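You operate a simulated robot arm through the tools that you are given. There is no shell and no other tool.

The job below is to be done with a simulated robot arm. You get a single attempt, and the scene is never put back.

TASK
Start a new batch on the status board: all three sliders back to BUILD.
Fine: board light on first; press the yellow +1 button once for each machine, three presses in all; fan and speed knob stay.

It is judged by the outcome, as a careful person would: the job done as asked, and still so three seconds after it is handed in. It fails if anything else is knocked over, pushed out of place, dropped, spilled or broken.

THE ROBOT
A 7-joint arm with a two-finger parallel gripper, fixed in place. Base frame: the origin is at the foot of the arm, x ahead of it, y to its left, z up. Lengths are in m, angles in degrees, forces in N, time in s.
Its first joint turns from -166.0 to 166.0 degrees. Payload 4.4 kg.
The tool frame sits at the grasp point between the pads (the TCP): z along the fingers, y along the line on which they close. The tips reach 0.023 m beyond it. Largest opening 0.094 m; finger width 0.038, thickness 0.01; the body of the gripper, 0.054 by 0.096 m, starts 0.039 m behind the TCP.
Orientation is that of the tool frame in the base frame, as a unit quaternion [x, y, z, w]. With the fingers straight down and closing along the base's y, the tool's x points along the base's -x, its y along +y and its z along -z.

THE INTERFACE
- The arm moves only by the tool move_arm. Its argument "motion" is a list of rows, each a list of 3 entries, a list of its own where there are three numbers: the shift along the tool's x, y, z in m, then the turn, a rotation vector about the tool's x, y, z in rad, then the gripper command, from -1 (fully open) to 1 (shut), values between in proportion. In form: [[[tx, ty, tz], [wx, wy, wz], gripper], ...]. A call has 1 to 20 rows; each row shifts and turns the commanded pose from where the row before left it, along the tool's axes as they then stand. Each row takes 0.2 s and may step no farther than 0.05 m and 8.6 degrees from the row before; otherwise, or with a gripper value out of range, the whole call is refused. Where a pose cannot be reached the arm comes as near as it can. A force on the tool above 90 N (or 10 N above the force at the start of the call, whichever is more), or a blocked arm, ends the call early, and 0.2 s more pass. Each finger travels about 0.072 m/s and halts on what it meets, pressing with about 29 N; the grip force reading is that of the motor and also rises with nothing between the fingers. The clock runs only during rows and for 0.2 s after the last one: add rows that do not move to give the fingers time. The reply holds the time, the measured pose of the TCP, the force on the tool along the base axes, the opening and the grip force, in the units named above and with some noise, with the torque about the TCP (base axes, N m) and any sound that the robot's microphone picked up.
- Cameras (640 x 400 px; columns grow to the right, rows downward): "scene" is fixed at [0.2196, -0.5014, 1.75]; the picture's right is [0.47, -0.88, 0.00], its down [-0.47, -0.25, -0.85] and it looks along [0.75, 0.39, -0.53] (base axes); focal length 337 px, centre (320, 200). "wrist" rides on the gripper at [0.086, 0.016, -0.074] in the tool frame; the picture's right is [-0.18, 0.98, 0.00], its down [-0.58, -0.11, -0.81] and it looks along [-0.79, -0.15, 0.59] (tool axes); focal length 243 px, centre (320, 200). There is no depth. A picture from a camera that has moved, and an enlarged one, comes with that camera's place and axes in the base frame and with its lens.
- snapshot(camera): a new picture of that camera. It takes no simulated time.
- close_up(camera, box): a new picture of the part [left, top, right, bottom] of that camera's present view, enlarged. It takes no simulated time.
- hand_in(): hands the job in; it is judged then, once.

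Places have to be worked out from the pictures, the camera data and where the tool is seen. Open the gripper and draw the arm clear of the work before you hand the job in, unless the task says otherwise.

The tools are called after "Call:" as name(argument=value, ...) on one line, values as JSON. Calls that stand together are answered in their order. move_arm: Moves the arm, as the interface text tells. Its arguments: {"type":"object","properties":{"motion":{"type":"array","items":{"type":"array"}}},"required":["motion"]} The other tools are called the same way: snapshot (camera) takes a picture; close_up (camera, box) takes an enlarged picture of a part of a camera's view; hand_in () hands the job in.

At the start:

```text
t: 0.0
position: [0.6832, -0.3512, 1.5221]
ee_rot: [0.0, 1.0, 0.0, 0.0]
ft_force: [0.1, -0.2, -0.7]
moment: [0.03, -0.03, 0.0]
gripper_width: 0.0941
grip_force: 0.2
```

scene: 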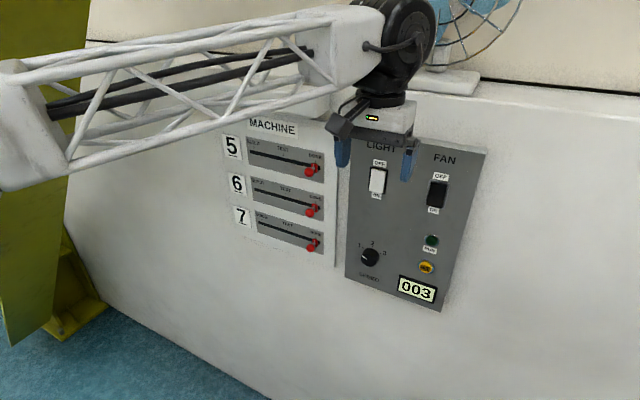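
wrist: 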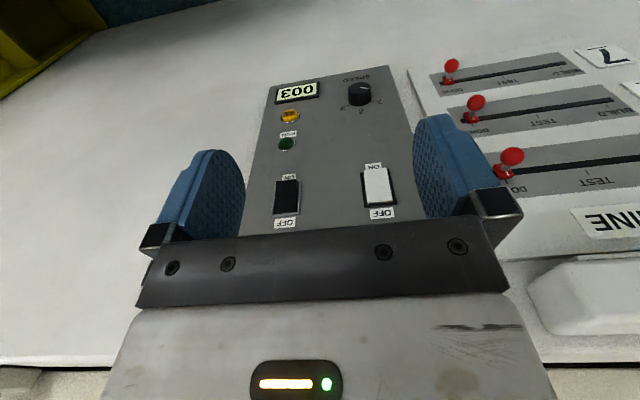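

I start with enlarged views of the board and the control panel so I can work out the geometry.

Call:
close_up(camera="scene", box=[210, 100, 350, 270])

Call:
close_up(camera="scene", box=[340, 120, 500, 320])

Call:
close_up(camera="wrist", box=[240, 60, 420, 240])

Call:
close_up(camera="wrist", box=[400, 20, 640, 260])

```text
2.35 times, centred on (280, 185) of scene
camera zoom: at [0.2196, -0.5014, 1.75], right [0.47, -0.88, 0.0], down [-0.47, -0.25, -0.85], along [0.75, 0.39, -0.53], focal length 793 px, centre (414, 235)
```

zoom: 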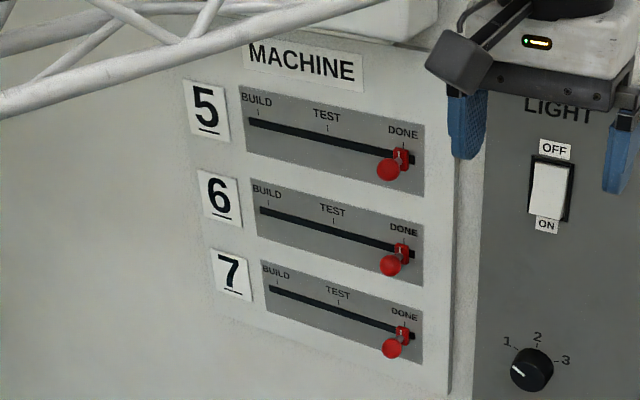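

```text
2.00 times, centred on (420, 220) of scene
camera zoom: at [0.2196, -0.5014, 1.75], right [0.47, -0.88, 0.0], down [-0.47, -0.25, -0.85], along [0.75, 0.39, -0.53], focal length 674 px, centre (120, 160)
```

zoom: 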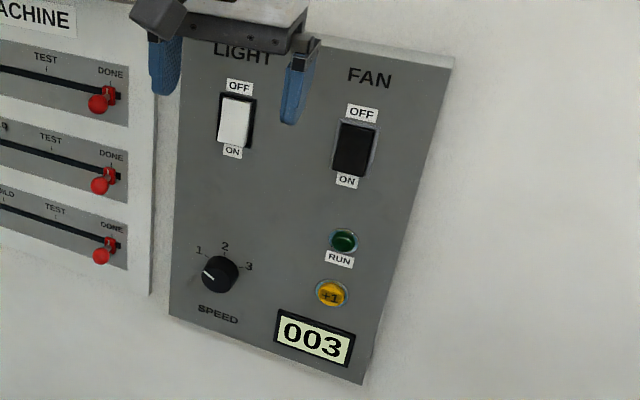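

```text
2.22 times, centred on (330, 150) of wrist
camera zoom: at [0.5989, -0.3358, 1.5974], right [0.18, 0.98, 0.0], down [0.58, -0.11, 0.81], along [0.79, -0.15, -0.59], focal length 539 px, centre (298, 311)
```

zoom: 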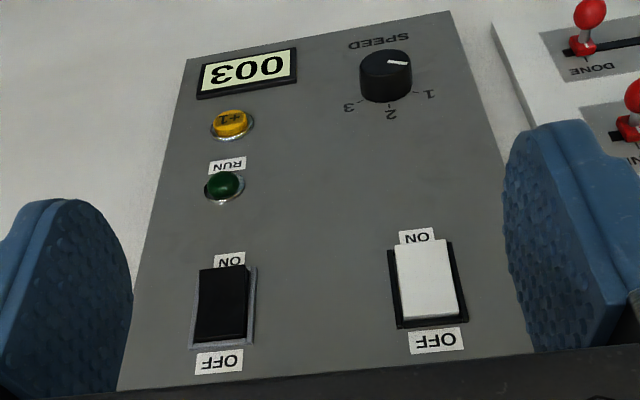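

```text
1.67 times, centred on (520, 140) of wrist
camera zoom: at [0.5989, -0.3358, 1.5974], right [0.18, 0.98, 0.0], down [0.58, -0.11, 0.81], along [0.79, -0.15, -0.59], focal length 404 px, centre (-13, 300)
```

zoom: 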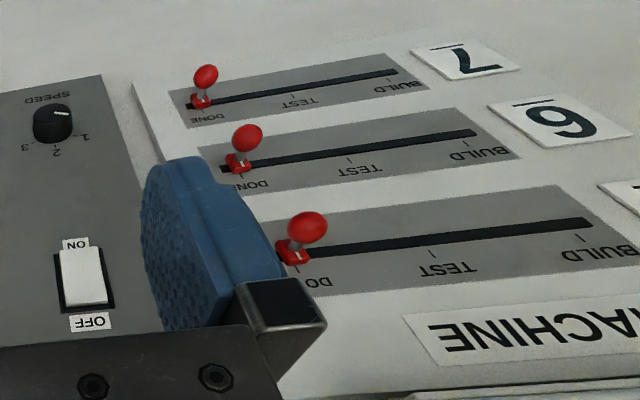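

The two views put the panel on a roughly vertical wall about 0.2 m ahead: light switch near (0.90, -0.30, 1.36), +1 button near (0.87, -0.45, 1.18). The wall is yawed about 11°. I back off a little, yaw to match the wall and tilt the tool forward, so the wrist camera looks straight at it.

Call:
move_arm(motion=[[[0.04, 0, 0], [0, 0, 0.1], -1], [[0.04, 0, 0], [0, 0, 0.1], -1], [[0.03, 0, 0], [0, -0.131, 0], -1], [[0, 0, 0], [0, -0.131, 0], -1], [[0, 0, 0], [0, -0.131, 0], -1], [[0, 0, 0], [0, -0.131, 0], -1], [[0, 0, 0], [0, -0.131, 0], -1], [[0, 0, 0], [0, -0.131, 0], -1], [[0, 0, 0], [0, 0, 0], -1]])

```text
t: 2.0
position: [0.5728, -0.3426, 1.5221]
ee_rot: [0.093, 0.918, -0.039, 0.382]
ft_force: [-0.8, 0.2, -0.3]
moment: [0.01, -0.01, -0.01]
gripper_width: 0.0938
grip_force: 0.1
```

The tool is now tilted 45° forward. I take new pictures from both cameras.

Call:
snapshot(camera="wrist")

Call:
snapshot(camera="scene")

```text
taken
camera wrist: at [0.4678, -0.3036, 1.514], right [0.32, 0.94, 0.13], down [-0.18, -0.07, 0.98], along [0.93, -0.34, 0.14], focal length 243 px, centre (320, 200)
```

wrist: 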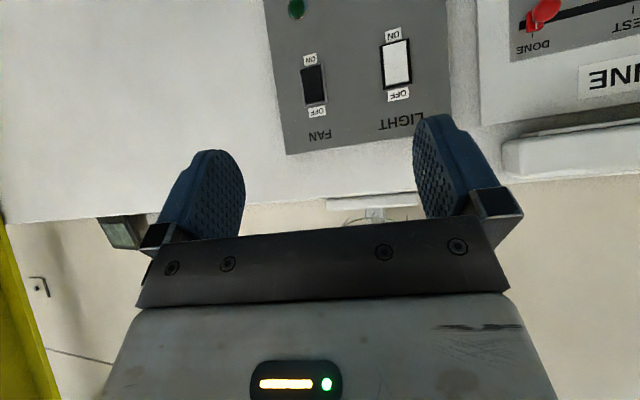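

```text
taken
```

scene: 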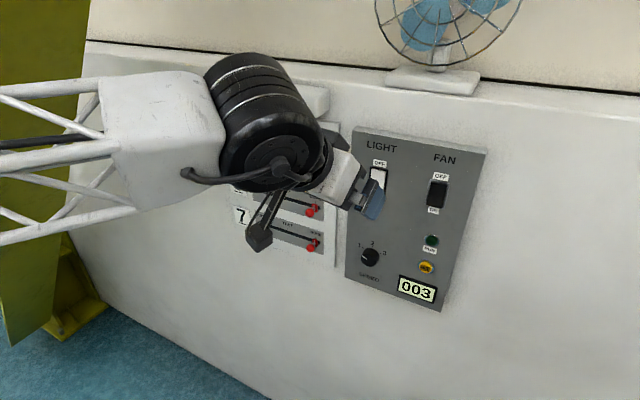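

The camera now faces the wall (the image is upside down). I lower the tool about 0.2 m and shift left so both the sliders and the panel are in view.

Call:
move_arm(motion=[[[0.0283, 0.016, 0.0283], [0, 0, 0], -1], [[0.0283, 0.016, 0.0283], [0, 0, 0], -1], [[0.0283, 0.016, 0.0283], [0, 0, 0], -1], [[0.0283, 0.016, 0.0283], [0, 0, 0], -1], [[0.0283, 0.016, 0.0283], [0, 0, 0], -1], [[0, 0, 0], [0, 0, 0], -1]])

Call:
snapshot(camera="wrist")

Call:
snapshot(camera="scene")

```text
t: 3.4
position: [0.5895, -0.2619, 1.3214]
ee_rot: [0.092, 0.919, -0.038, 0.382]
ft_force: [0.1, 0.5, -0.4]
moment: [-0.01, -0.01, 0.04]
gripper_width: 0.094
grip_force: 0.3
```

```text
taken
camera wrist: at [0.4826, -0.2244, 1.3132], right [0.32, 0.94, 0.13], down [-0.18, -0.07, 0.98], along [0.93, -0.34, 0.14], focal length 243 px, centre (320, 200)
```

wrist: 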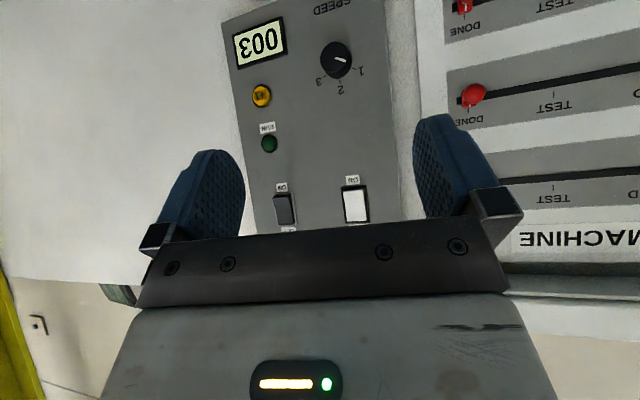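

```text
taken
```

scene: 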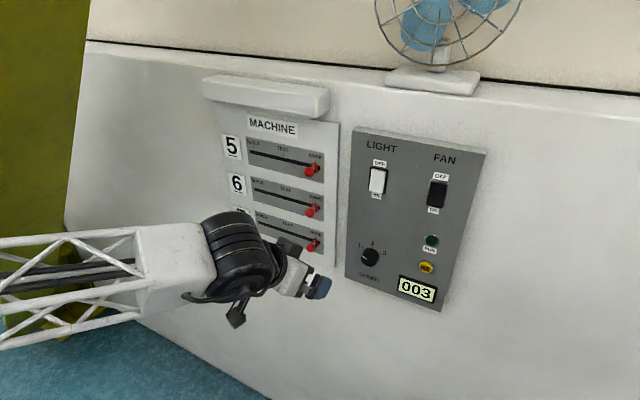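

Zooming in on both cameras now for better triangulation and to read the switch states.

Call:
close_up(camera="wrist", box=[220, 0, 410, 240])

Call:
close_up(camera="scene", box=[190, 60, 350, 270])

Call:
close_up(camera="scene", box=[345, 140, 465, 220])

Call:
close_up(camera="wrist", box=[420, 0, 640, 300])

```text
1.67 times, centred on (315, 120) of wrist
camera zoom: at [0.4826, -0.2244, 1.3132], right [0.32, 0.94, 0.13], down [-0.18, -0.07, 0.98], along [0.93, -0.34, 0.14], focal length 404 px, centre (328, 333)
```

zoom: 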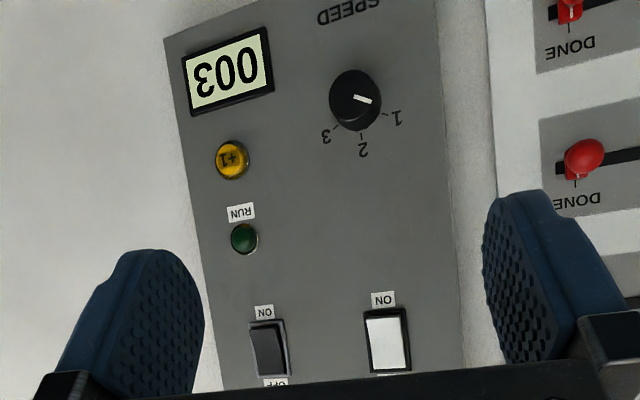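

```text
1.90 times, centred on (270, 165) of scene
camera zoom: at [0.2196, -0.5014, 1.75], right [0.47, -0.88, 0.0], down [-0.47, -0.25, -0.85], along [0.75, 0.39, -0.53], focal length 642 px, centre (415, 267)
```

zoom: 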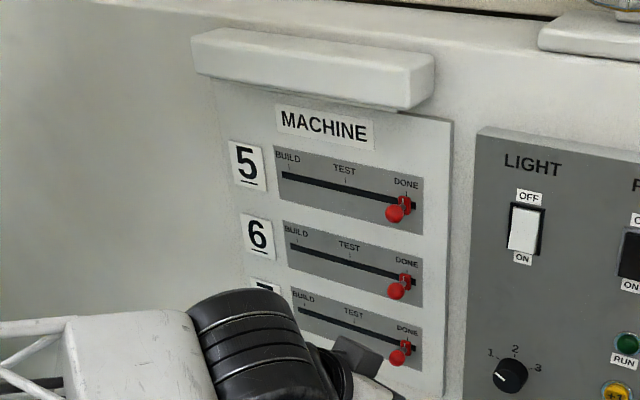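

```text
5.00 times, centred on (405, 180) of scene
camera zoom: at [0.2196, -0.5014, 1.75], right [0.47, -0.88, 0.0], down [-0.47, -0.25, -0.85], along [0.75, 0.39, -0.53], focal length 1685 px, centre (-105, 300)
```

zoom: 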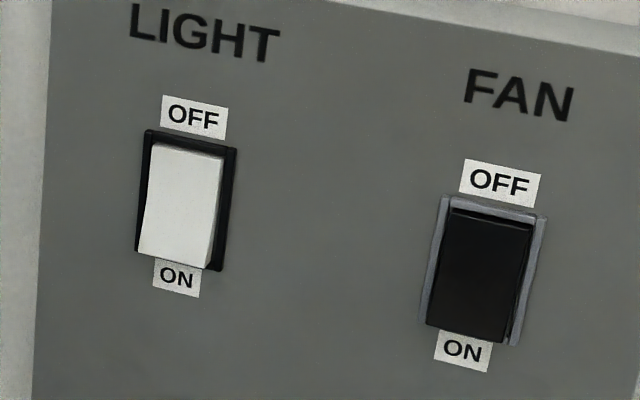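

```text
1.33 times, centred on (530, 150) of wrist
camera zoom: at [0.4826, -0.2244, 1.3132], right [0.32, 0.94, 0.13], down [-0.18, -0.07, 0.98], along [0.93, -0.34, 0.14], focal length 324 px, centre (40, 267)
```

zoom: 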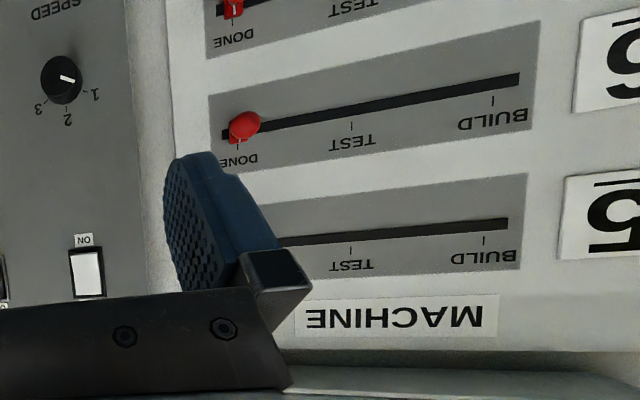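

Triangulating with this better baseline gives light switch ≈ (0.872, -0.305, 1.383), fan switch ≈ (0.870, -0.437, 1.385) and +1 ≈ (0.872, -0.446, 1.182). So the wall is close to perpendicular to x, and both switches look set to OFF. I undo the yaw, tilt to 60° and check again from a slightly lower pose.

Call:
move_arm(motion=[[[0, -0.02, 0], [-0.071, 0, -0.0706], -1], [[0, -0.02, 0], [-0.071, 0, -0.0706], -1], [[0.02, 0, 0.02], [0, -0.131, 0], -1], [[0.02, 0, 0.02], [0, -0.131, 0], -1], [[0, 0, 0], [0, 0, 0], -1]])

Call:
snapshot(camera="wrist")

Call:
close_up(camera="wrist", box=[200, 0, 440, 240])

Call:
snapshot(camera="scene")

```text
t: 4.6
position: [0.5883, -0.3024, 1.2675]
ee_rot: [0.0, 0.866, 0.0, 0.501]
ft_force: [0.0, -0.4, 0.3]
moment: [-0.06, 0.01, 0.01]
gripper_width: 0.0939
grip_force: 0.1
```

```text
taken
camera wrist: at [0.482, -0.2864, 1.2293], right [0.09, 0.98, 0.16], down [-0.41, -0.11, 0.91], along [0.91, -0.15, 0.39], focal length 243 px, centre (320, 200)
```

wrist: 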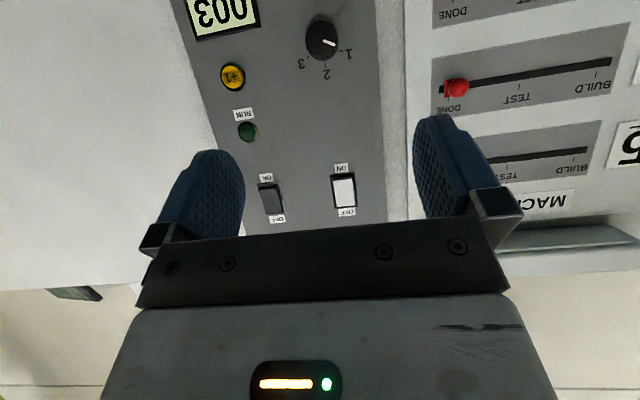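

```text
1.67 times, centred on (320, 120) of wrist
camera zoom: at [0.482, -0.2864, 1.2293], right [0.09, 0.98, 0.16], down [-0.41, -0.11, 0.91], along [0.91, -0.15, 0.39], focal length 404 px, centre (320, 333)
```

zoom: 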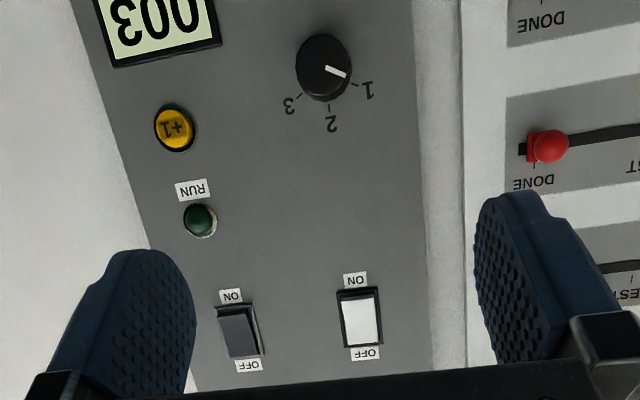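

```text
taken
```

scene: 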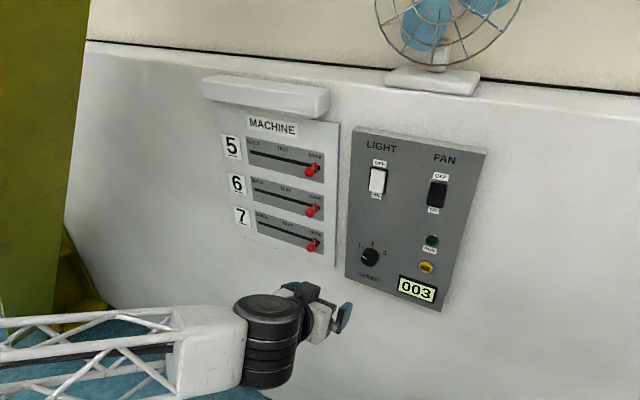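

Triangulation now agrees to about 1 mm: light switch centre (0.869, -0.306, 1.383), +1 (0.867, -0.446, 1.184), slider balls at (0.856, -0.136, z = 1.370/1.250/1.130). The slots run to y ≈ 0.066. The light comes first: I close the fingers and line up in front of the lower (ON) end of the light rocker.

Call:
move_arm(motion=[[[-0.0299, -0.0006, 0.0216], [0, 0, 0], 1], [[-0.0299, -0.0006, 0.0216], [0, 0, 0], 1], [[-0.0299, -0.0006, 0.0216], [0, 0, 0], 1], [[-0.0299, -0.0006, 0.0216], [0, 0, 0], 1], [[-0.0299, -0.0006, 0.0216], [0, 0, 0], 1], [[-0.0299, -0.0006, 0.0216], [0, 0, 0], 1], [[0, 0, 0], [0, 0, 0], 1]])

Call:
close_up(camera="scene", box=[320, 130, 480, 230])

Call:
snapshot(camera="wrist")

```text
t: 6.2
position: [0.7918, -0.3063, 1.3558]
ee_rot: [0.0, 0.866, 0.0, 0.5]
ft_force: [0.1, 1.0, -0.3]
moment: [0.05, 0.03, -0.02]
gripper_width: 0.0
grip_force: 28.8
```

```text
4.00 times, centred on (400, 180) of scene
camera zoom: at [0.2196, -0.5014, 1.75], right [0.47, -0.88, 0.0], down [-0.47, -0.25, -0.85], along [0.75, 0.39, -0.53], focal length 1348 px, centre (0, 280)
```

zoom: 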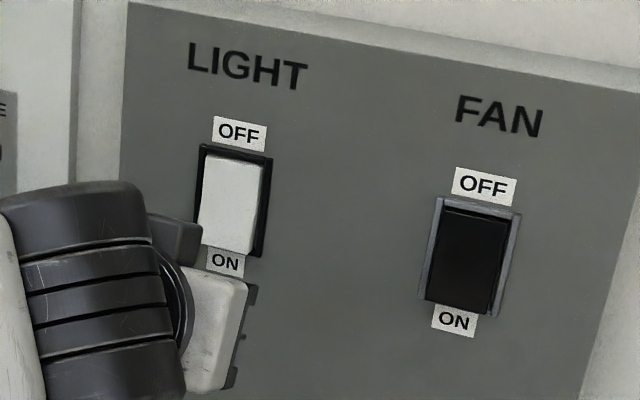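

```text
taken
camera wrist: at [0.6842, -0.2905, 1.319], right [0.09, 0.98, 0.16], down [-0.41, -0.11, 0.91], along [0.91, -0.15, 0.39], focal length 243 px, centre (320, 200)
```

wrist: 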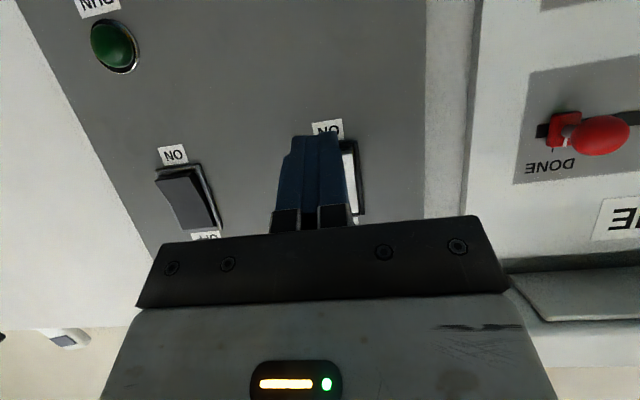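

The fingers are closed and sit in front of the lower half of the light rocker. I advance 35 mm to just short of the expected contact and read the force.

Call:
move_arm(motion=[[[-0.0086, 0, 0.0086], [0, 0, 0], 1], [[-0.006, 0, 0.0104], [0, 0, 0], 1], [[-0.005, 0, 0.0087], [0, 0, 0], 1], [[0, 0, 0], [0, 0, 0], 1]])

Call:
close_up(camera="wrist", box=[220, 60, 420, 240])

Call:
close_up(camera="scene", box=[340, 140, 420, 220])

```text
t: 7.2
position: [0.8234, -0.3074, 1.3593]
ee_rot: [0.0, 0.866, 0.001, 0.501]
ft_force: [-0.9, -0.8, 0.3]
moment: [0.01, 0.05, 0.03]
gripper_width: 0.0001
grip_force: 28.9
```

```text
2.22 times, centred on (320, 150) of wrist
camera zoom: at [0.7175, -0.2906, 1.3222], right [0.09, 0.98, 0.16], down [-0.41, -0.11, 0.91], along [0.91, -0.15, 0.39], focal length 539 px, centre (320, 311)
```

zoom: 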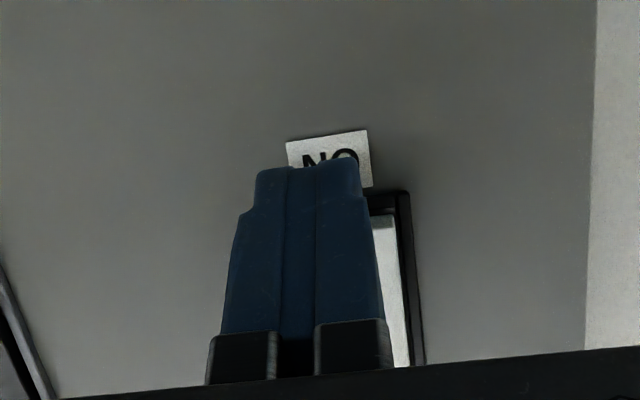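

```text
5.00 times, centred on (380, 180) of scene
camera zoom: at [0.2196, -0.5014, 1.75], right [0.47, -0.88, 0.0], down [-0.47, -0.25, -0.85], along [0.75, 0.39, -0.53], focal length 1685 px, centre (20, 300)
```

zoom: 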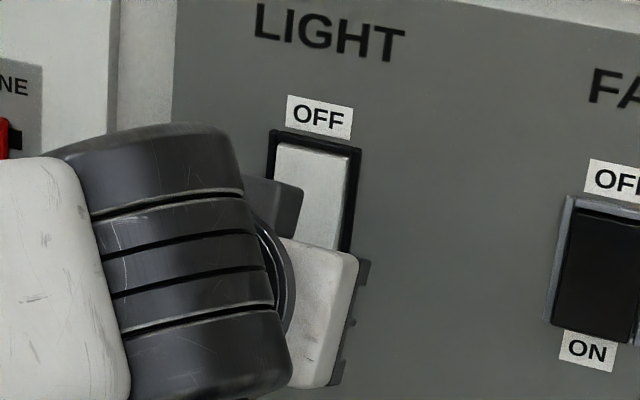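

There is no contact yet, and the finger is centred on the rocker at y ≈ -0.306. I go on in 2 mm steps and watch the force.

Call:
move_arm(motion=[[[-0.001, 0.0003, 0.00173], [0, 0, 0], 1], [[-0.001, 0.0003, 0.00173], [0, 0, 0], 1], [[-0.001, 0.0003, 0.00173], [0, 0, 0], 1], [[-0.001, 0.0003, 0.00173], [0, 0, 0], 1], [[0, 0, 0], [0, 0, 0], 1]])

Call:
close_up(camera="scene", box=[340, 140, 420, 220])

```text
t: 8.4
position: [0.8323, -0.3054, 1.359]
ee_rot: [0.001, 0.866, 0.0, 0.501]
ft_force: [0.4, 0.1, 0.4]
moment: [0.01, 0.0, -0.01]
gripper_width: 0.0
grip_force: 29.2
heard: click
```

```text
5.00 times, centred on (380, 180) of scene
camera zoom: at [0.2196, -0.5014, 1.75], right [0.47, -0.88, 0.0], down [-0.47, -0.25, -0.85], along [0.75, 0.39, -0.53], focal length 1685 px, centre (20, 300)
```

zoom: 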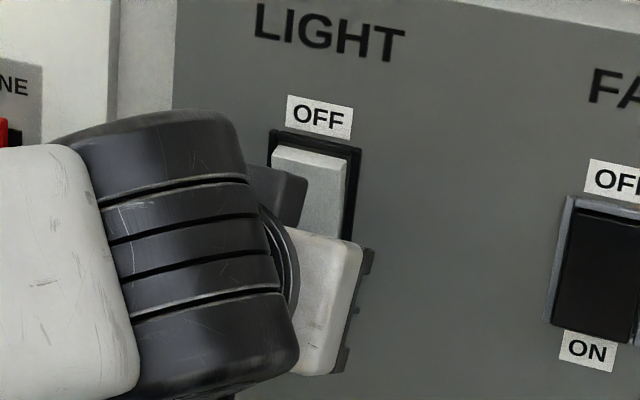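

I heard a click, and the rocker's OFF end now stands out, so it has flipped to ON. I back straight out and check that the board lamp is lit.

Call:
move_arm(motion=[[[0.01, 0, -0.0173], [0, 0, 0], 1], [[0.02, 0, -0.0346], [0, 0, 0], 1], [[0.02, 0, -0.0346], [0, 0, 0], 1], [[0.02, 0, -0.0346], [0, 0, 0], 1], [[0, 0, 0], [0, 0, 0], 1]])

Call:
snapshot(camera="scene")

Call:
snapshot(camera="wrist")

```text
t: 9.6
position: [0.6924, -0.3061, 1.3594]
ee_rot: [0.0, 0.866, 0.0, 0.5]
ft_force: [-0.8, -0.9, 1.0]
moment: [-0.02, -0.03, -0.01]
gripper_width: 0.0001
grip_force: 29.0
```

```text
taken
```

scene: 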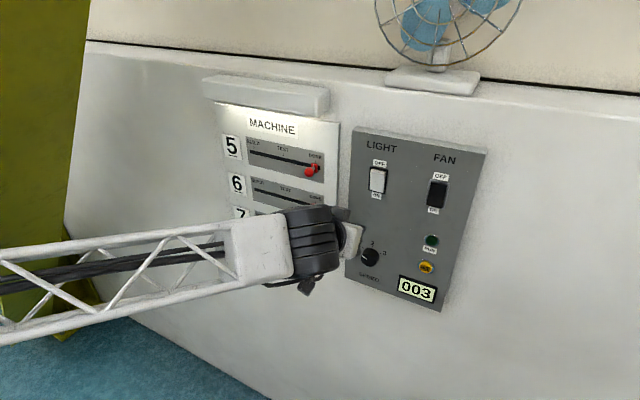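

```text
taken
camera wrist: at [0.5859, -0.2901, 1.3222], right [0.09, 0.98, 0.16], down [-0.41, -0.11, 0.91], along [0.91, -0.15, 0.39], focal length 243 px, centre (320, 200)
```

wrist: 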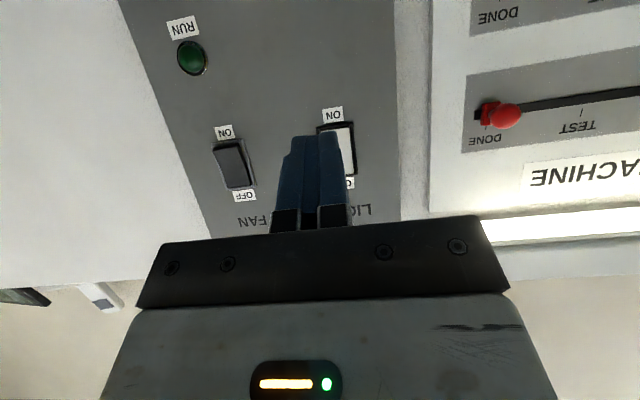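

The board light is on and the fan is unchanged. Next is the +1 button at (0.867, -0.446, 1.184): I move across and down at a safe distance, then approach to about 4 cm short.

Call:
move_arm(motion=[[[0.02227, -0.02, 0.01286], [0, 0, 0], 1], [[0.02227, -0.02, 0.01286], [0, 0, 0], 1], [[0.02227, -0.02, 0.01286], [0, 0, 0], 1], [[0.02227, -0.02, 0.01286], [0, 0, 0], 1], [[0.02227, -0.02, 0.01286], [0, 0, 0], 1], [[0.02227, -0.02, 0.01286], [0, 0, 0], 1], [[0.02227, -0.02, 0.01286], [0, 0, 0], 1], [[-0.0167, 0, 0.0289], [0, 0, 0], 1], [[-0.0167, 0, 0.0289], [0, 0, 0], 1], [[-0.0167, 0, 0.0289], [0, 0, 0], 1], [[0, 0, 0], [0, 0, 0], 1]])

Call:
snapshot(camera="wrist")

Call:
snapshot(camera="scene")

```text
t: 12.0
position: [0.7941, -0.4453, 1.1783]
ee_rot: [0.001, 0.866, 0.0, 0.499]
ft_force: [1.0, -0.1, -0.1]
moment: [0.01, -0.01, 0.02]
gripper_width: 0.0001
grip_force: 28.9
```

```text
taken
camera wrist: at [0.6871, -0.4294, 1.1419], right [0.09, 0.98, 0.16], down [-0.41, -0.11, 0.91], along [0.91, -0.15, 0.39], focal length 243 px, centre (320, 200)
```

wrist: 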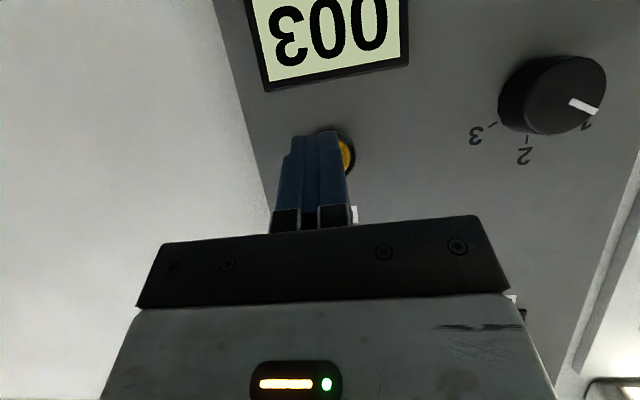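

```text
taken
```

scene: 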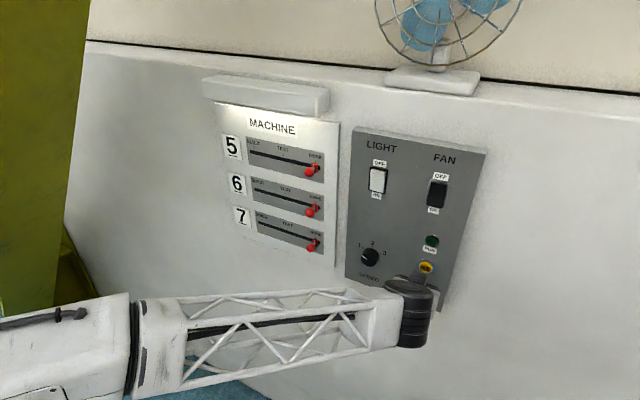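

The fingers are lined up on the button and the wrist camera can read the counter (003). I advance 30 mm, then in 2 mm steps, stopping to read the force and sound.

Call:
move_arm(motion=[[[-0.0075, 0, 0.013], [0, 0, 0], 1], [[-0.0075, 0, 0.013], [0, 0, 0], 1], [[-0.001, 0, 0.00173], [0, 0, 0], 1], [[-0.001, 0, 0.00173], [0, 0, 0], 1], [[0, 0, 0], [0, 0, 0], 1]])

Call:
snapshot(camera="wrist")

```text
t: 13.2
position: [0.8267, -0.4445, 1.1794]
ee_rot: [0.0, 0.866, 0.0, 0.501]
ft_force: [0.1, 0.3, 1.1]
moment: [0.03, -0.01, 0.0]
gripper_width: 0.0
grip_force: 28.6
```

```text
taken
camera wrist: at [0.7206, -0.429, 1.1423], right [0.09, 0.98, 0.16], down [-0.41, -0.11, 0.91], along [0.91, -0.15, 0.39], focal length 243 px, centre (320, 200)
```

wrist: 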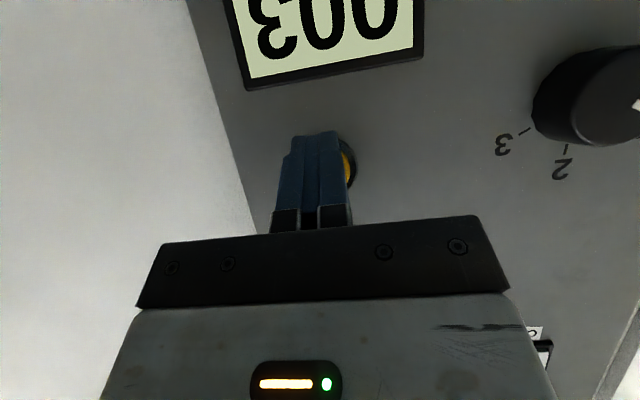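

No contact yet and the counter still shows 003. I go on in 2 mm steps.

Call:
move_arm(motion=[[[-0.001, 0, 0.00173], [0, 0, 0], 1], [[-0.001, 0, 0.00173], [0, 0, 0], 1], [[-0.001, 0, 0.00173], [0, 0, 0], 1], [[0, 0, 0], [0, 0, 0], 1]])

Call:
snapshot(camera="wrist")

```text
t: 14.2
position: [0.8338, -0.4451, 1.1795]
ee_rot: [0.0, 0.866, 0.001, 0.501]
ft_force: [-2.1, 0.3, 0.8]
moment: [0.04, 0.03, 0.02]
gripper_width: 0.0
grip_force: 28.4
```

```text
taken
camera wrist: at [0.7264, -0.4294, 1.1424], right [0.09, 0.98, 0.16], down [-0.41, -0.11, 0.91], along [0.91, -0.15, 0.39], focal length 243 px, centre (320, 200)
```

wrist: 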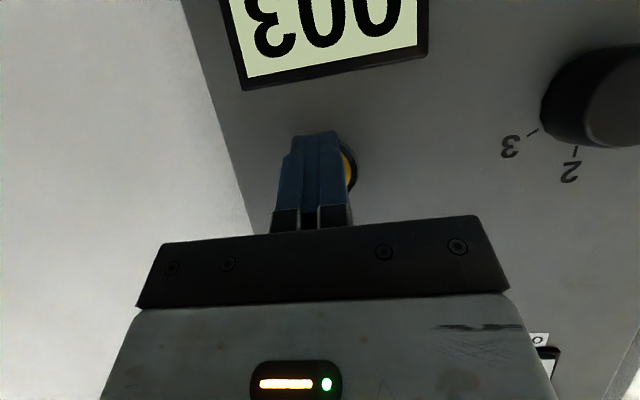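

The force reads -2.1 N in x, so contact is starting; no click yet and the counter is still 003. I press further in 1.5 mm steps.

Call:
move_arm(motion=[[[-0.00075, 0, 0.0013], [0, 0, 0], 1], [[-0.00075, 0, 0.0013], [0, 0, 0], 1], [[0, 0, 0], [0, 0, 0], 1]])

Call:
snapshot(camera="wrist")

```text
t: 15.0
position: [0.8357, -0.4447, 1.1798]
ee_rot: [0.0, 0.865, 0.001, 0.501]
ft_force: [-3.6, 1.3, -0.5]
moment: [0.0, 0.02, 0.05]
gripper_width: 0.0
grip_force: 28.6
heard: click
```

```text
taken
camera wrist: at [0.7291, -0.4294, 1.1424], right [0.09, 0.98, 0.16], down [-0.41, -0.11, 0.91], along [0.91, -0.15, 0.39], focal length 243 px, centre (320, 200)
```

wrist: 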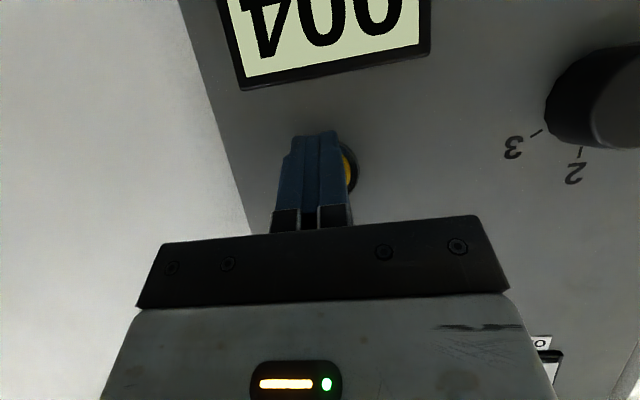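

A click, and the counter shows 004: the first press counted. I release fully by backing out 15 mm and pausing.

Call:
move_arm(motion=[[[0.00375, 0, -0.0065], [0, 0, 0], 1], [[0.00375, 0, -0.0065], [0, 0, 0], 1], [[0, 0, 0], [0, 0, 0], 1], [[0, 0, 0], [0, 0, 0], 1]])

Call:
snapshot(camera="wrist")

```text
t: 16.0
position: [0.8199, -0.4445, 1.1808]
ee_rot: [-0.001, 0.865, 0.001, 0.501]
ft_force: [0.4, -0.5, 0.6]
moment: [-0.01, 0.0, 0.02]
gripper_width: 0.0
grip_force: 29.0
```

```text
taken
camera wrist: at [0.714, -0.4295, 1.143], right [0.09, 0.98, 0.16], down [-0.41, -0.11, 0.91], along [0.91, -0.15, 0.39], focal length 243 px, centre (320, 200)
```

wrist: 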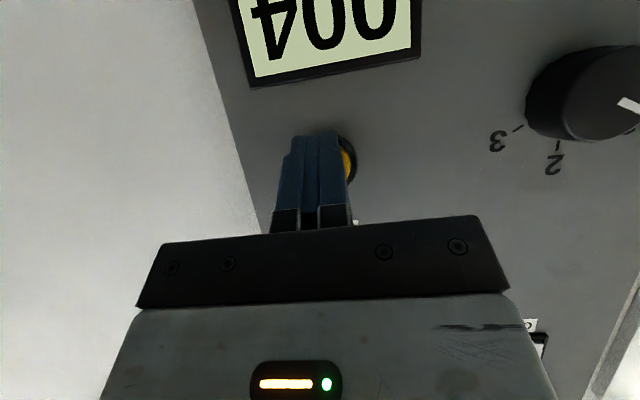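

The button is released and the counter holds at 004. I make the second press along the same path to the same depth.

Call:
move_arm(motion=[[[-0.005, 0, 0.00866], [0, 0, 0], 1], [[-0.001, 0, 0.00173], [0, 0, 0], 1], [[-0.001, 0, 0.00173], [0, 0, 0], 1], [[-0.00075, 0, 0.0013], [0, 0, 0], 1], [[0, 0, 0], [0, 0, 0], 1]])

Call:
snapshot(camera="wrist")

```text
t: 17.2
position: [0.8369, -0.4446, 1.1796]
ee_rot: [0.001, 0.865, -0.001, 0.501]
ft_force: [-3.9, 0.3, 1.0]
moment: [-0.02, -0.05, -0.02]
gripper_width: 0.0001
grip_force: 29.0
heard: click
```

```text
taken
camera wrist: at [0.7295, -0.4293, 1.1425], right [0.09, 0.98, 0.16], down [-0.41, -0.11, 0.91], along [0.91, -0.15, 0.39], focal length 243 px, centre (320, 200)
```

wrist: 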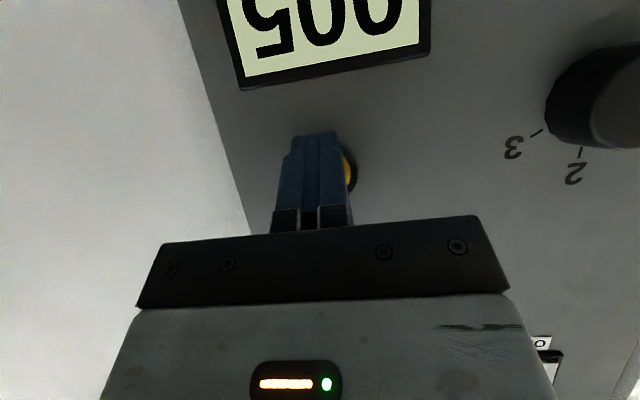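

The counter shows 005. I release again, pause and check that it holds.

Call:
move_arm(motion=[[[0.00375, 0, -0.0065], [0, 0, 0], 1], [[0.00375, 0, -0.0065], [0, 0, 0], 1], [[0, 0, 0], [0, 0, 0], 1], [[0, 0, 0], [0, 0, 0], 1]])

Call:
snapshot(camera="wrist")

```text
t: 18.2
position: [0.8208, -0.4443, 1.1791]
ee_rot: [0.0, 0.865, 0.0, 0.501]
ft_force: [-0.2, -0.1, 0.1]
moment: [0.0, 0.0, 0.01]
gripper_width: 0.0
grip_force: 29.1
```

```text
taken
camera wrist: at [0.7143, -0.4291, 1.1423], right [0.09, 0.98, 0.16], down [-0.41, -0.11, 0.91], along [0.91, -0.15, 0.39], focal length 243 px, centre (320, 200)
```

wrist: 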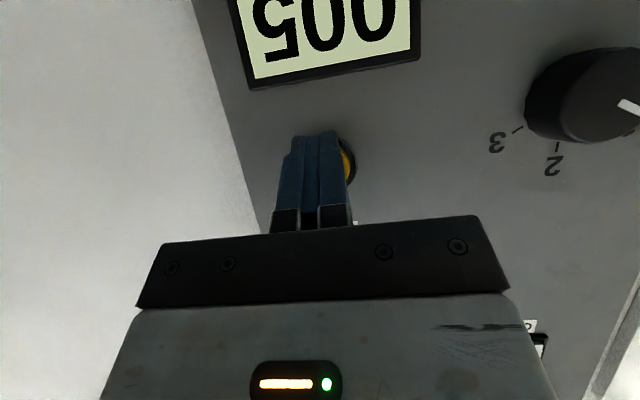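

The counter holds at 005 with the button released. Third and last press, same stroke.

Call:
move_arm(motion=[[[-0.005, 0, 0.00866], [0, 0, 0], 1], [[-0.001, 0, 0.00173], [0, 0, 0], 1], [[-0.001, 0, 0.00173], [0, 0, 0], 1], [[-0.00075, 0, 0.0013], [0, 0, 0], 1], [[0, 0, 0], [0, 0, 0], 1]])

Call:
snapshot(camera="wrist")

```text
t: 19.4
position: [0.8367, -0.4453, 1.1793]
ee_rot: [0.0, 0.866, 0.0, 0.501]
ft_force: [-7.5, 0.9, -1.8]
moment: [-0.01, 0.0, 0.05]
gripper_width: 0.0
grip_force: 28.8
heard: click
```

```text
taken
camera wrist: at [0.7303, -0.4292, 1.1423], right [0.09, 0.98, 0.16], down [-0.41, -0.11, 0.91], along [0.91, -0.15, 0.39], focal length 243 px, centre (320, 200)
```

wrist: 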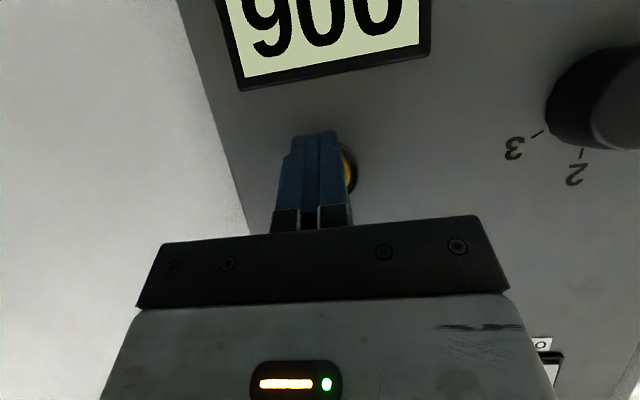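

The counter shows 006: three presses done. I back out 15 cm, open the fingers to about 7 cm and move in front of the machine 5 handle at about (y -0.1355, z 1.370).

Call:
move_arm(motion=[[[0.01875, 0, -0.0325], [0, 0, 0], 1], [[0.01875, 0, -0.0325], [0, 0, 0], 1], [[0.01875, 0, -0.0325], [0, 0, 0], 1], [[0.01875, 0, -0.0325], [0, 0, 0], 1], [[-0.0183, 0.0343, -0.01056], [0, 0, 0], -0.489], [[-0.0183, 0.0343, -0.01056], [0, 0, 0], -0.489], [[-0.0183, 0.0343, -0.01056], [0, 0, 0], -0.489], [[-0.0183, 0.0343, -0.01056], [0, 0, 0], -0.489], [[-0.0183, 0.0343, -0.01056], [0, 0, 0], -0.489], [[-0.0183, 0.0343, -0.01056], [0, 0, 0], -0.489], [[-0.0183, 0.0343, -0.01056], [0, 0, 0], -0.489], [[-0.0183, 0.0343, -0.01056], [0, 0, 0], -0.489], [[-0.0183, 0.0343, -0.01056], [0, 0, 0], -0.489], [[0, 0, 0], [0, 0, 0], -0.489]])

Call:
snapshot(camera="wrist")

Call:
snapshot(camera="scene")

```text
t: 22.4
position: [0.6855, -0.1359, 1.3693]
ee_rot: [0.0, 0.866, 0.001, 0.501]
ft_force: [1.2, 0.3, -0.3]
moment: [-0.03, -0.04, 0.03]
gripper_width: 0.0701
grip_force: 0.2
```

```text
taken
camera wrist: at [0.5797, -0.1204, 1.3319], right [0.09, 0.98, 0.16], down [-0.41, -0.11, 0.91], along [0.91, -0.15, 0.39], focal length 243 px, centre (320, 200)
```

wrist: 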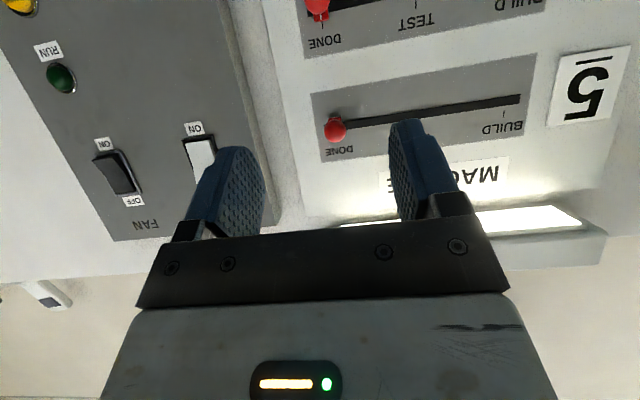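

```text
taken
```

scene: 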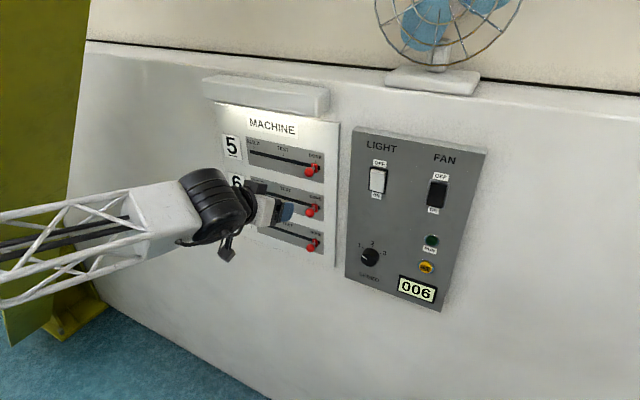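

The wrist view puts the M5 ball at (0.856, -0.135, 1.369), right between the fingers, and the BUILD tick at y ≈ 0.053. I advance until the fingers straddle the ball, staying about 1 cm off the board.

Call:
move_arm(motion=[[[-0.0145, 0, 0.0251], [0, 0, 0], -0.489], [[-0.0145, 0, 0.0251], [0, 0, 0], -0.489], [[-0.0145, 0, 0.0251], [0, 0, 0], -0.489], [[-0.0145, 0, 0.0251], [0, 0, 0], -0.489], [[0, 0, 0], [0, 0, 0], -0.489]])

Call:
snapshot(camera="wrist")

```text
t: 23.6
position: [0.8023, -0.1351, 1.3712]
ee_rot: [0.0, 0.866, 0.0, 0.501]
ft_force: [-0.5, 0.1, 0.4]
moment: [0.04, -0.01, 0.02]
gripper_width: 0.0699
grip_force: 0.0
```

```text
taken
camera wrist: at [0.696, -0.1201, 1.3327], right [0.09, 0.98, 0.16], down [-0.41, -0.11, 0.91], along [0.91, -0.15, 0.39], focal length 243 px, centre (320, 200)
```

wrist: 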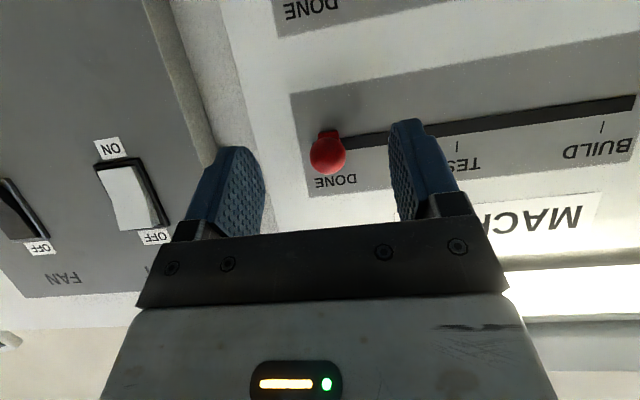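

The ball is centred between the open fingers. I advance the last 48 mm, then narrow the fingers to about 34 mm so they sit loosely around it.

Call:
move_arm(motion=[[[-0.008, 0, 0.01386], [0, 0, 0], -0.489], [[-0.008, 0, 0.01386], [0, 0, 0], -0.489], [[-0.008, 0, 0.01386], [0, 0, 0], -0.489], [[0, 0, 0], [0, 0, 0], 0.277], [[0, 0, 0], [0, 0, 0], 0.277], [[0, 0, 0], [0, 0, 0], 0.277]])

Call:
snapshot(camera="wrist")

Call:
close_up(camera="scene", box=[200, 80, 360, 260])

```text
t: 25.0
position: [0.8496, -0.1359, 1.3695]
ee_rot: [0.0, 0.866, 0.0, 0.501]
ft_force: [-0.8, -1.1, -0.1]
moment: [0.0, 0.02, 0.01]
gripper_width: 0.0339
grip_force: 0.2
```

```text
taken
camera wrist: at [0.7435, -0.1204, 1.3327], right [0.09, 0.98, 0.16], down [-0.41, -0.11, 0.91], along [0.91, -0.15, 0.39], focal length 243 px, centre (320, 200)
```

wrist: 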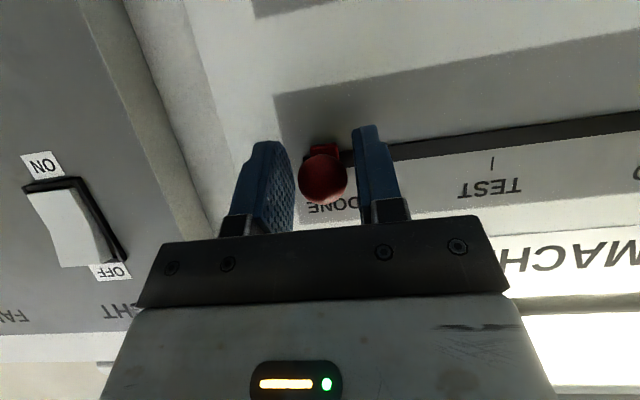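

```text
2.22 times, centred on (280, 170) of scene
camera zoom: at [0.2196, -0.5014, 1.75], right [0.47, -0.88, 0.0], down [-0.47, -0.25, -0.85], along [0.75, 0.39, -0.53], focal length 749 px, centre (409, 267)
```

zoom: 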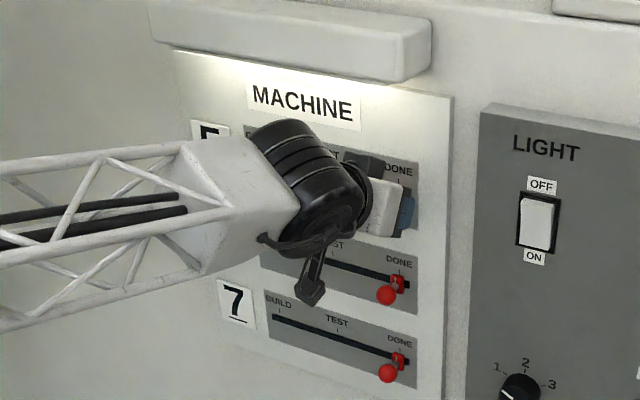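

The ball sits between the fingers with a few mm of play. I slide left along +y in 2 cm steps for 18 cm.

Call:
move_arm(motion=[[[0, 0.02, 0], [0, 0, 0], 0.277], [[0, 0.02, 0], [0, 0, 0], 0.277], [[0, 0.02, 0], [0, 0, 0], 0.277], [[0, 0.02, 0], [0, 0, 0], 0.277], [[0, 0.02, 0], [0, 0, 0], 0.277], [[0, 0.02, 0], [0, 0, 0], 0.277], [[0, 0.02, 0], [0, 0, 0], 0.277], [[0, 0.02, 0], [0, 0, 0], 0.277], [[0, 0.02, 0], [0, 0, 0], 0.277], [[0, 0, 0], [0, 0, 0], 0.277]])

Call:
snapshot(camera="wrist")

Call:
close_up(camera="scene", box=[200, 80, 360, 260])

```text
t: 27.2
position: [0.8494, 0.0429, 1.3699]
ee_rot: [0.0, 0.865, 0.0, 0.501]
ft_force: [0.0, -0.4, 0.3]
moment: [0.0, -0.02, -0.01]
gripper_width: 0.0339
grip_force: 0.4
```

```text
taken
camera wrist: at [0.7434, 0.0598, 1.3325], right [0.09, 0.98, 0.16], down [-0.41, -0.11, 0.91], along [0.91, -0.15, 0.39], focal length 243 px, centre (320, 200)
```

wrist: 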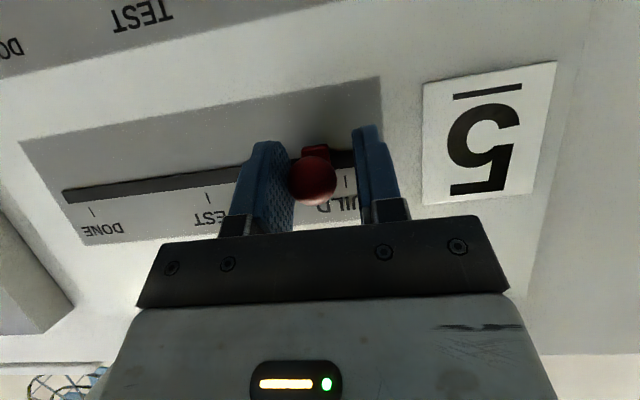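

```text
2.22 times, centred on (280, 170) of scene
camera zoom: at [0.2196, -0.5014, 1.75], right [0.47, -0.88, 0.0], down [-0.47, -0.25, -0.85], along [0.75, 0.39, -0.53], focal length 749 px, centre (409, 267)
```

zoom: 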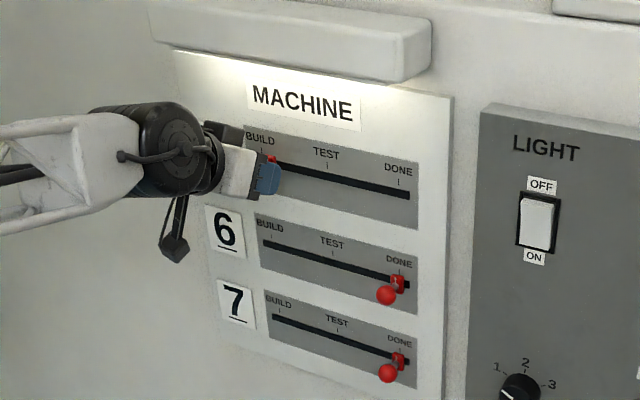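

The handle has moved to just short of the BUILD tick; by my estimate about 14 mm remain. I continue in 3 mm steps and watch for a force or a click.

Call:
move_arm(motion=[[[0, 0.003, 0], [0, 0, 0], 0.277], [[0, 0.003, 0], [0, 0, 0], 0.277], [[0, 0.003, 0], [0, 0, 0], 0.277], [[0, 0.003, 0], [0, 0, 0], 0.277], [[0, 0, 0], [0, 0, 0], 0.277]])

Call:
close_up(camera="wrist", box=[220, 60, 440, 240])

Call:
close_up(camera="scene", box=[210, 120, 350, 200])

```text
t: 28.4
position: [0.8497, 0.0553, 1.3704]
ee_rot: [0.0, 0.866, 0.0, 0.5]
ft_force: [0.0, -0.1, 0.6]
moment: [-0.02, 0.02, 0.02]
gripper_width: 0.0339
grip_force: 0.0
```

```text
2.22 times, centred on (330, 150) of wrist
camera zoom: at [0.7437, 0.0716, 1.3328], right [0.09, 0.98, 0.16], down [-0.41, -0.11, 0.91], along [0.91, -0.15, 0.39], focal length 539 px, centre (298, 311)
```

zoom: 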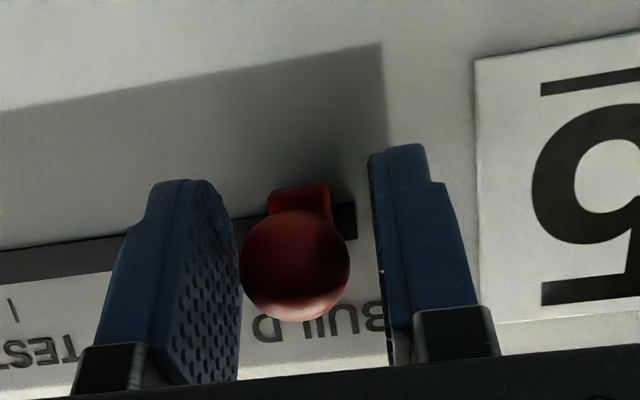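

```text
4.57 times, centred on (280, 160) of scene
camera zoom: at [0.2196, -0.5014, 1.75], right [0.47, -0.88, 0.0], down [-0.47, -0.25, -0.85], along [0.75, 0.39, -0.53], focal length 1541 px, centre (503, 383)
```

zoom: 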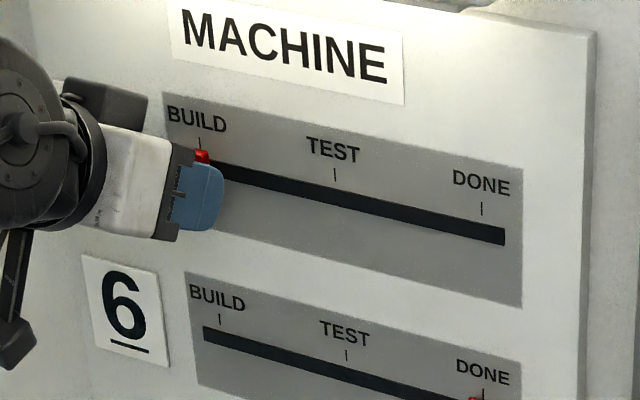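

The handle base is within about 2 mm of the BUILD tick. I nudge it 2 mm more to see whether it meets the end stop.

Call:
move_arm(motion=[[[0, 0.001, 0], [0, 0, 0], 0.277], [[0, 0.001, 0], [0, 0, 0], 0.277], [[0, 0, 0], [0, 0, 0], 0.277]])

Call:
close_up(camera="wrist", box=[220, 60, 440, 240])

```text
t: 29.2
position: [0.851, 0.0584, 1.3705]
ee_rot: [0.0, 0.866, 0.0, 0.501]
ft_force: [-0.2, 0.1, -0.7]
moment: [0.01, 0.04, -0.01]
gripper_width: 0.0339
grip_force: 0.0
```

```text
2.22 times, centred on (330, 150) of wrist
camera zoom: at [0.7437, 0.0733, 1.3325], right [0.09, 0.98, 0.16], down [-0.41, -0.11, 0.91], along [0.91, -0.15, 0.39], focal length 539 px, centre (298, 311)
```

zoom: 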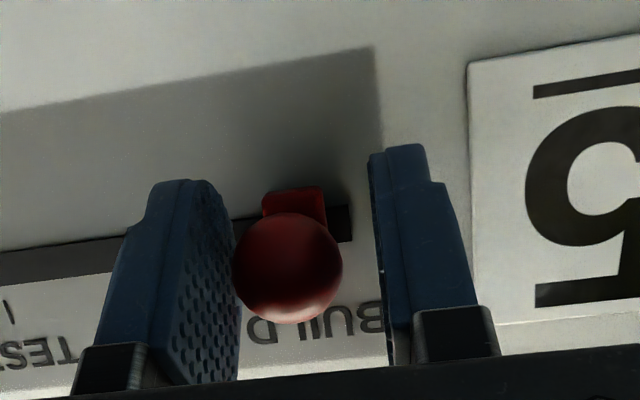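

The ball stayed put relative to the board while the fingers moved, so it may already have reached its stop or detent. I push 3 mm more to confirm.

Call:
move_arm(motion=[[[0, 0.0015, 0], [0, 0, 0], 0.277], [[0, 0.0015, 0], [0, 0, 0], 0.277], [[0, 0, 0], [0, 0, 0], 0.277]])

Call:
close_up(camera="wrist", box=[220, 60, 440, 240])

```text
t: 30.0
position: [0.851, 0.0596, 1.3702]
ee_rot: [0.001, 0.866, 0.0, 0.5]
ft_force: [1.7, -3.9, 1.6]
moment: [-0.07, -0.03, 0.02]
gripper_width: 0.0359
grip_force: 2.0
```

```text
2.22 times, centred on (330, 150) of wrist
camera zoom: at [0.7436, 0.0764, 1.3326], right [0.09, 0.98, 0.16], down [-0.41, -0.11, 0.91], along [0.91, -0.15, 0.39], focal length 539 px, centre (298, 311)
```

zoom: 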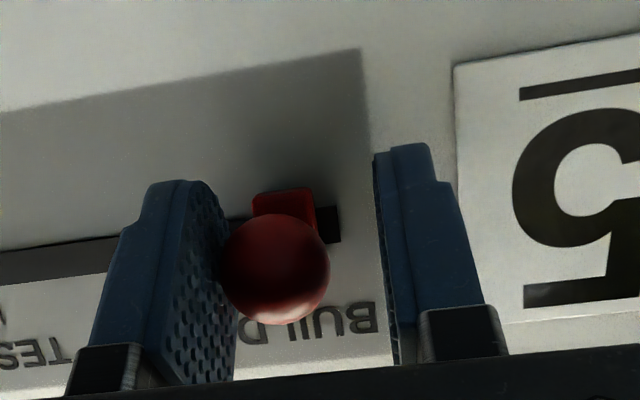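

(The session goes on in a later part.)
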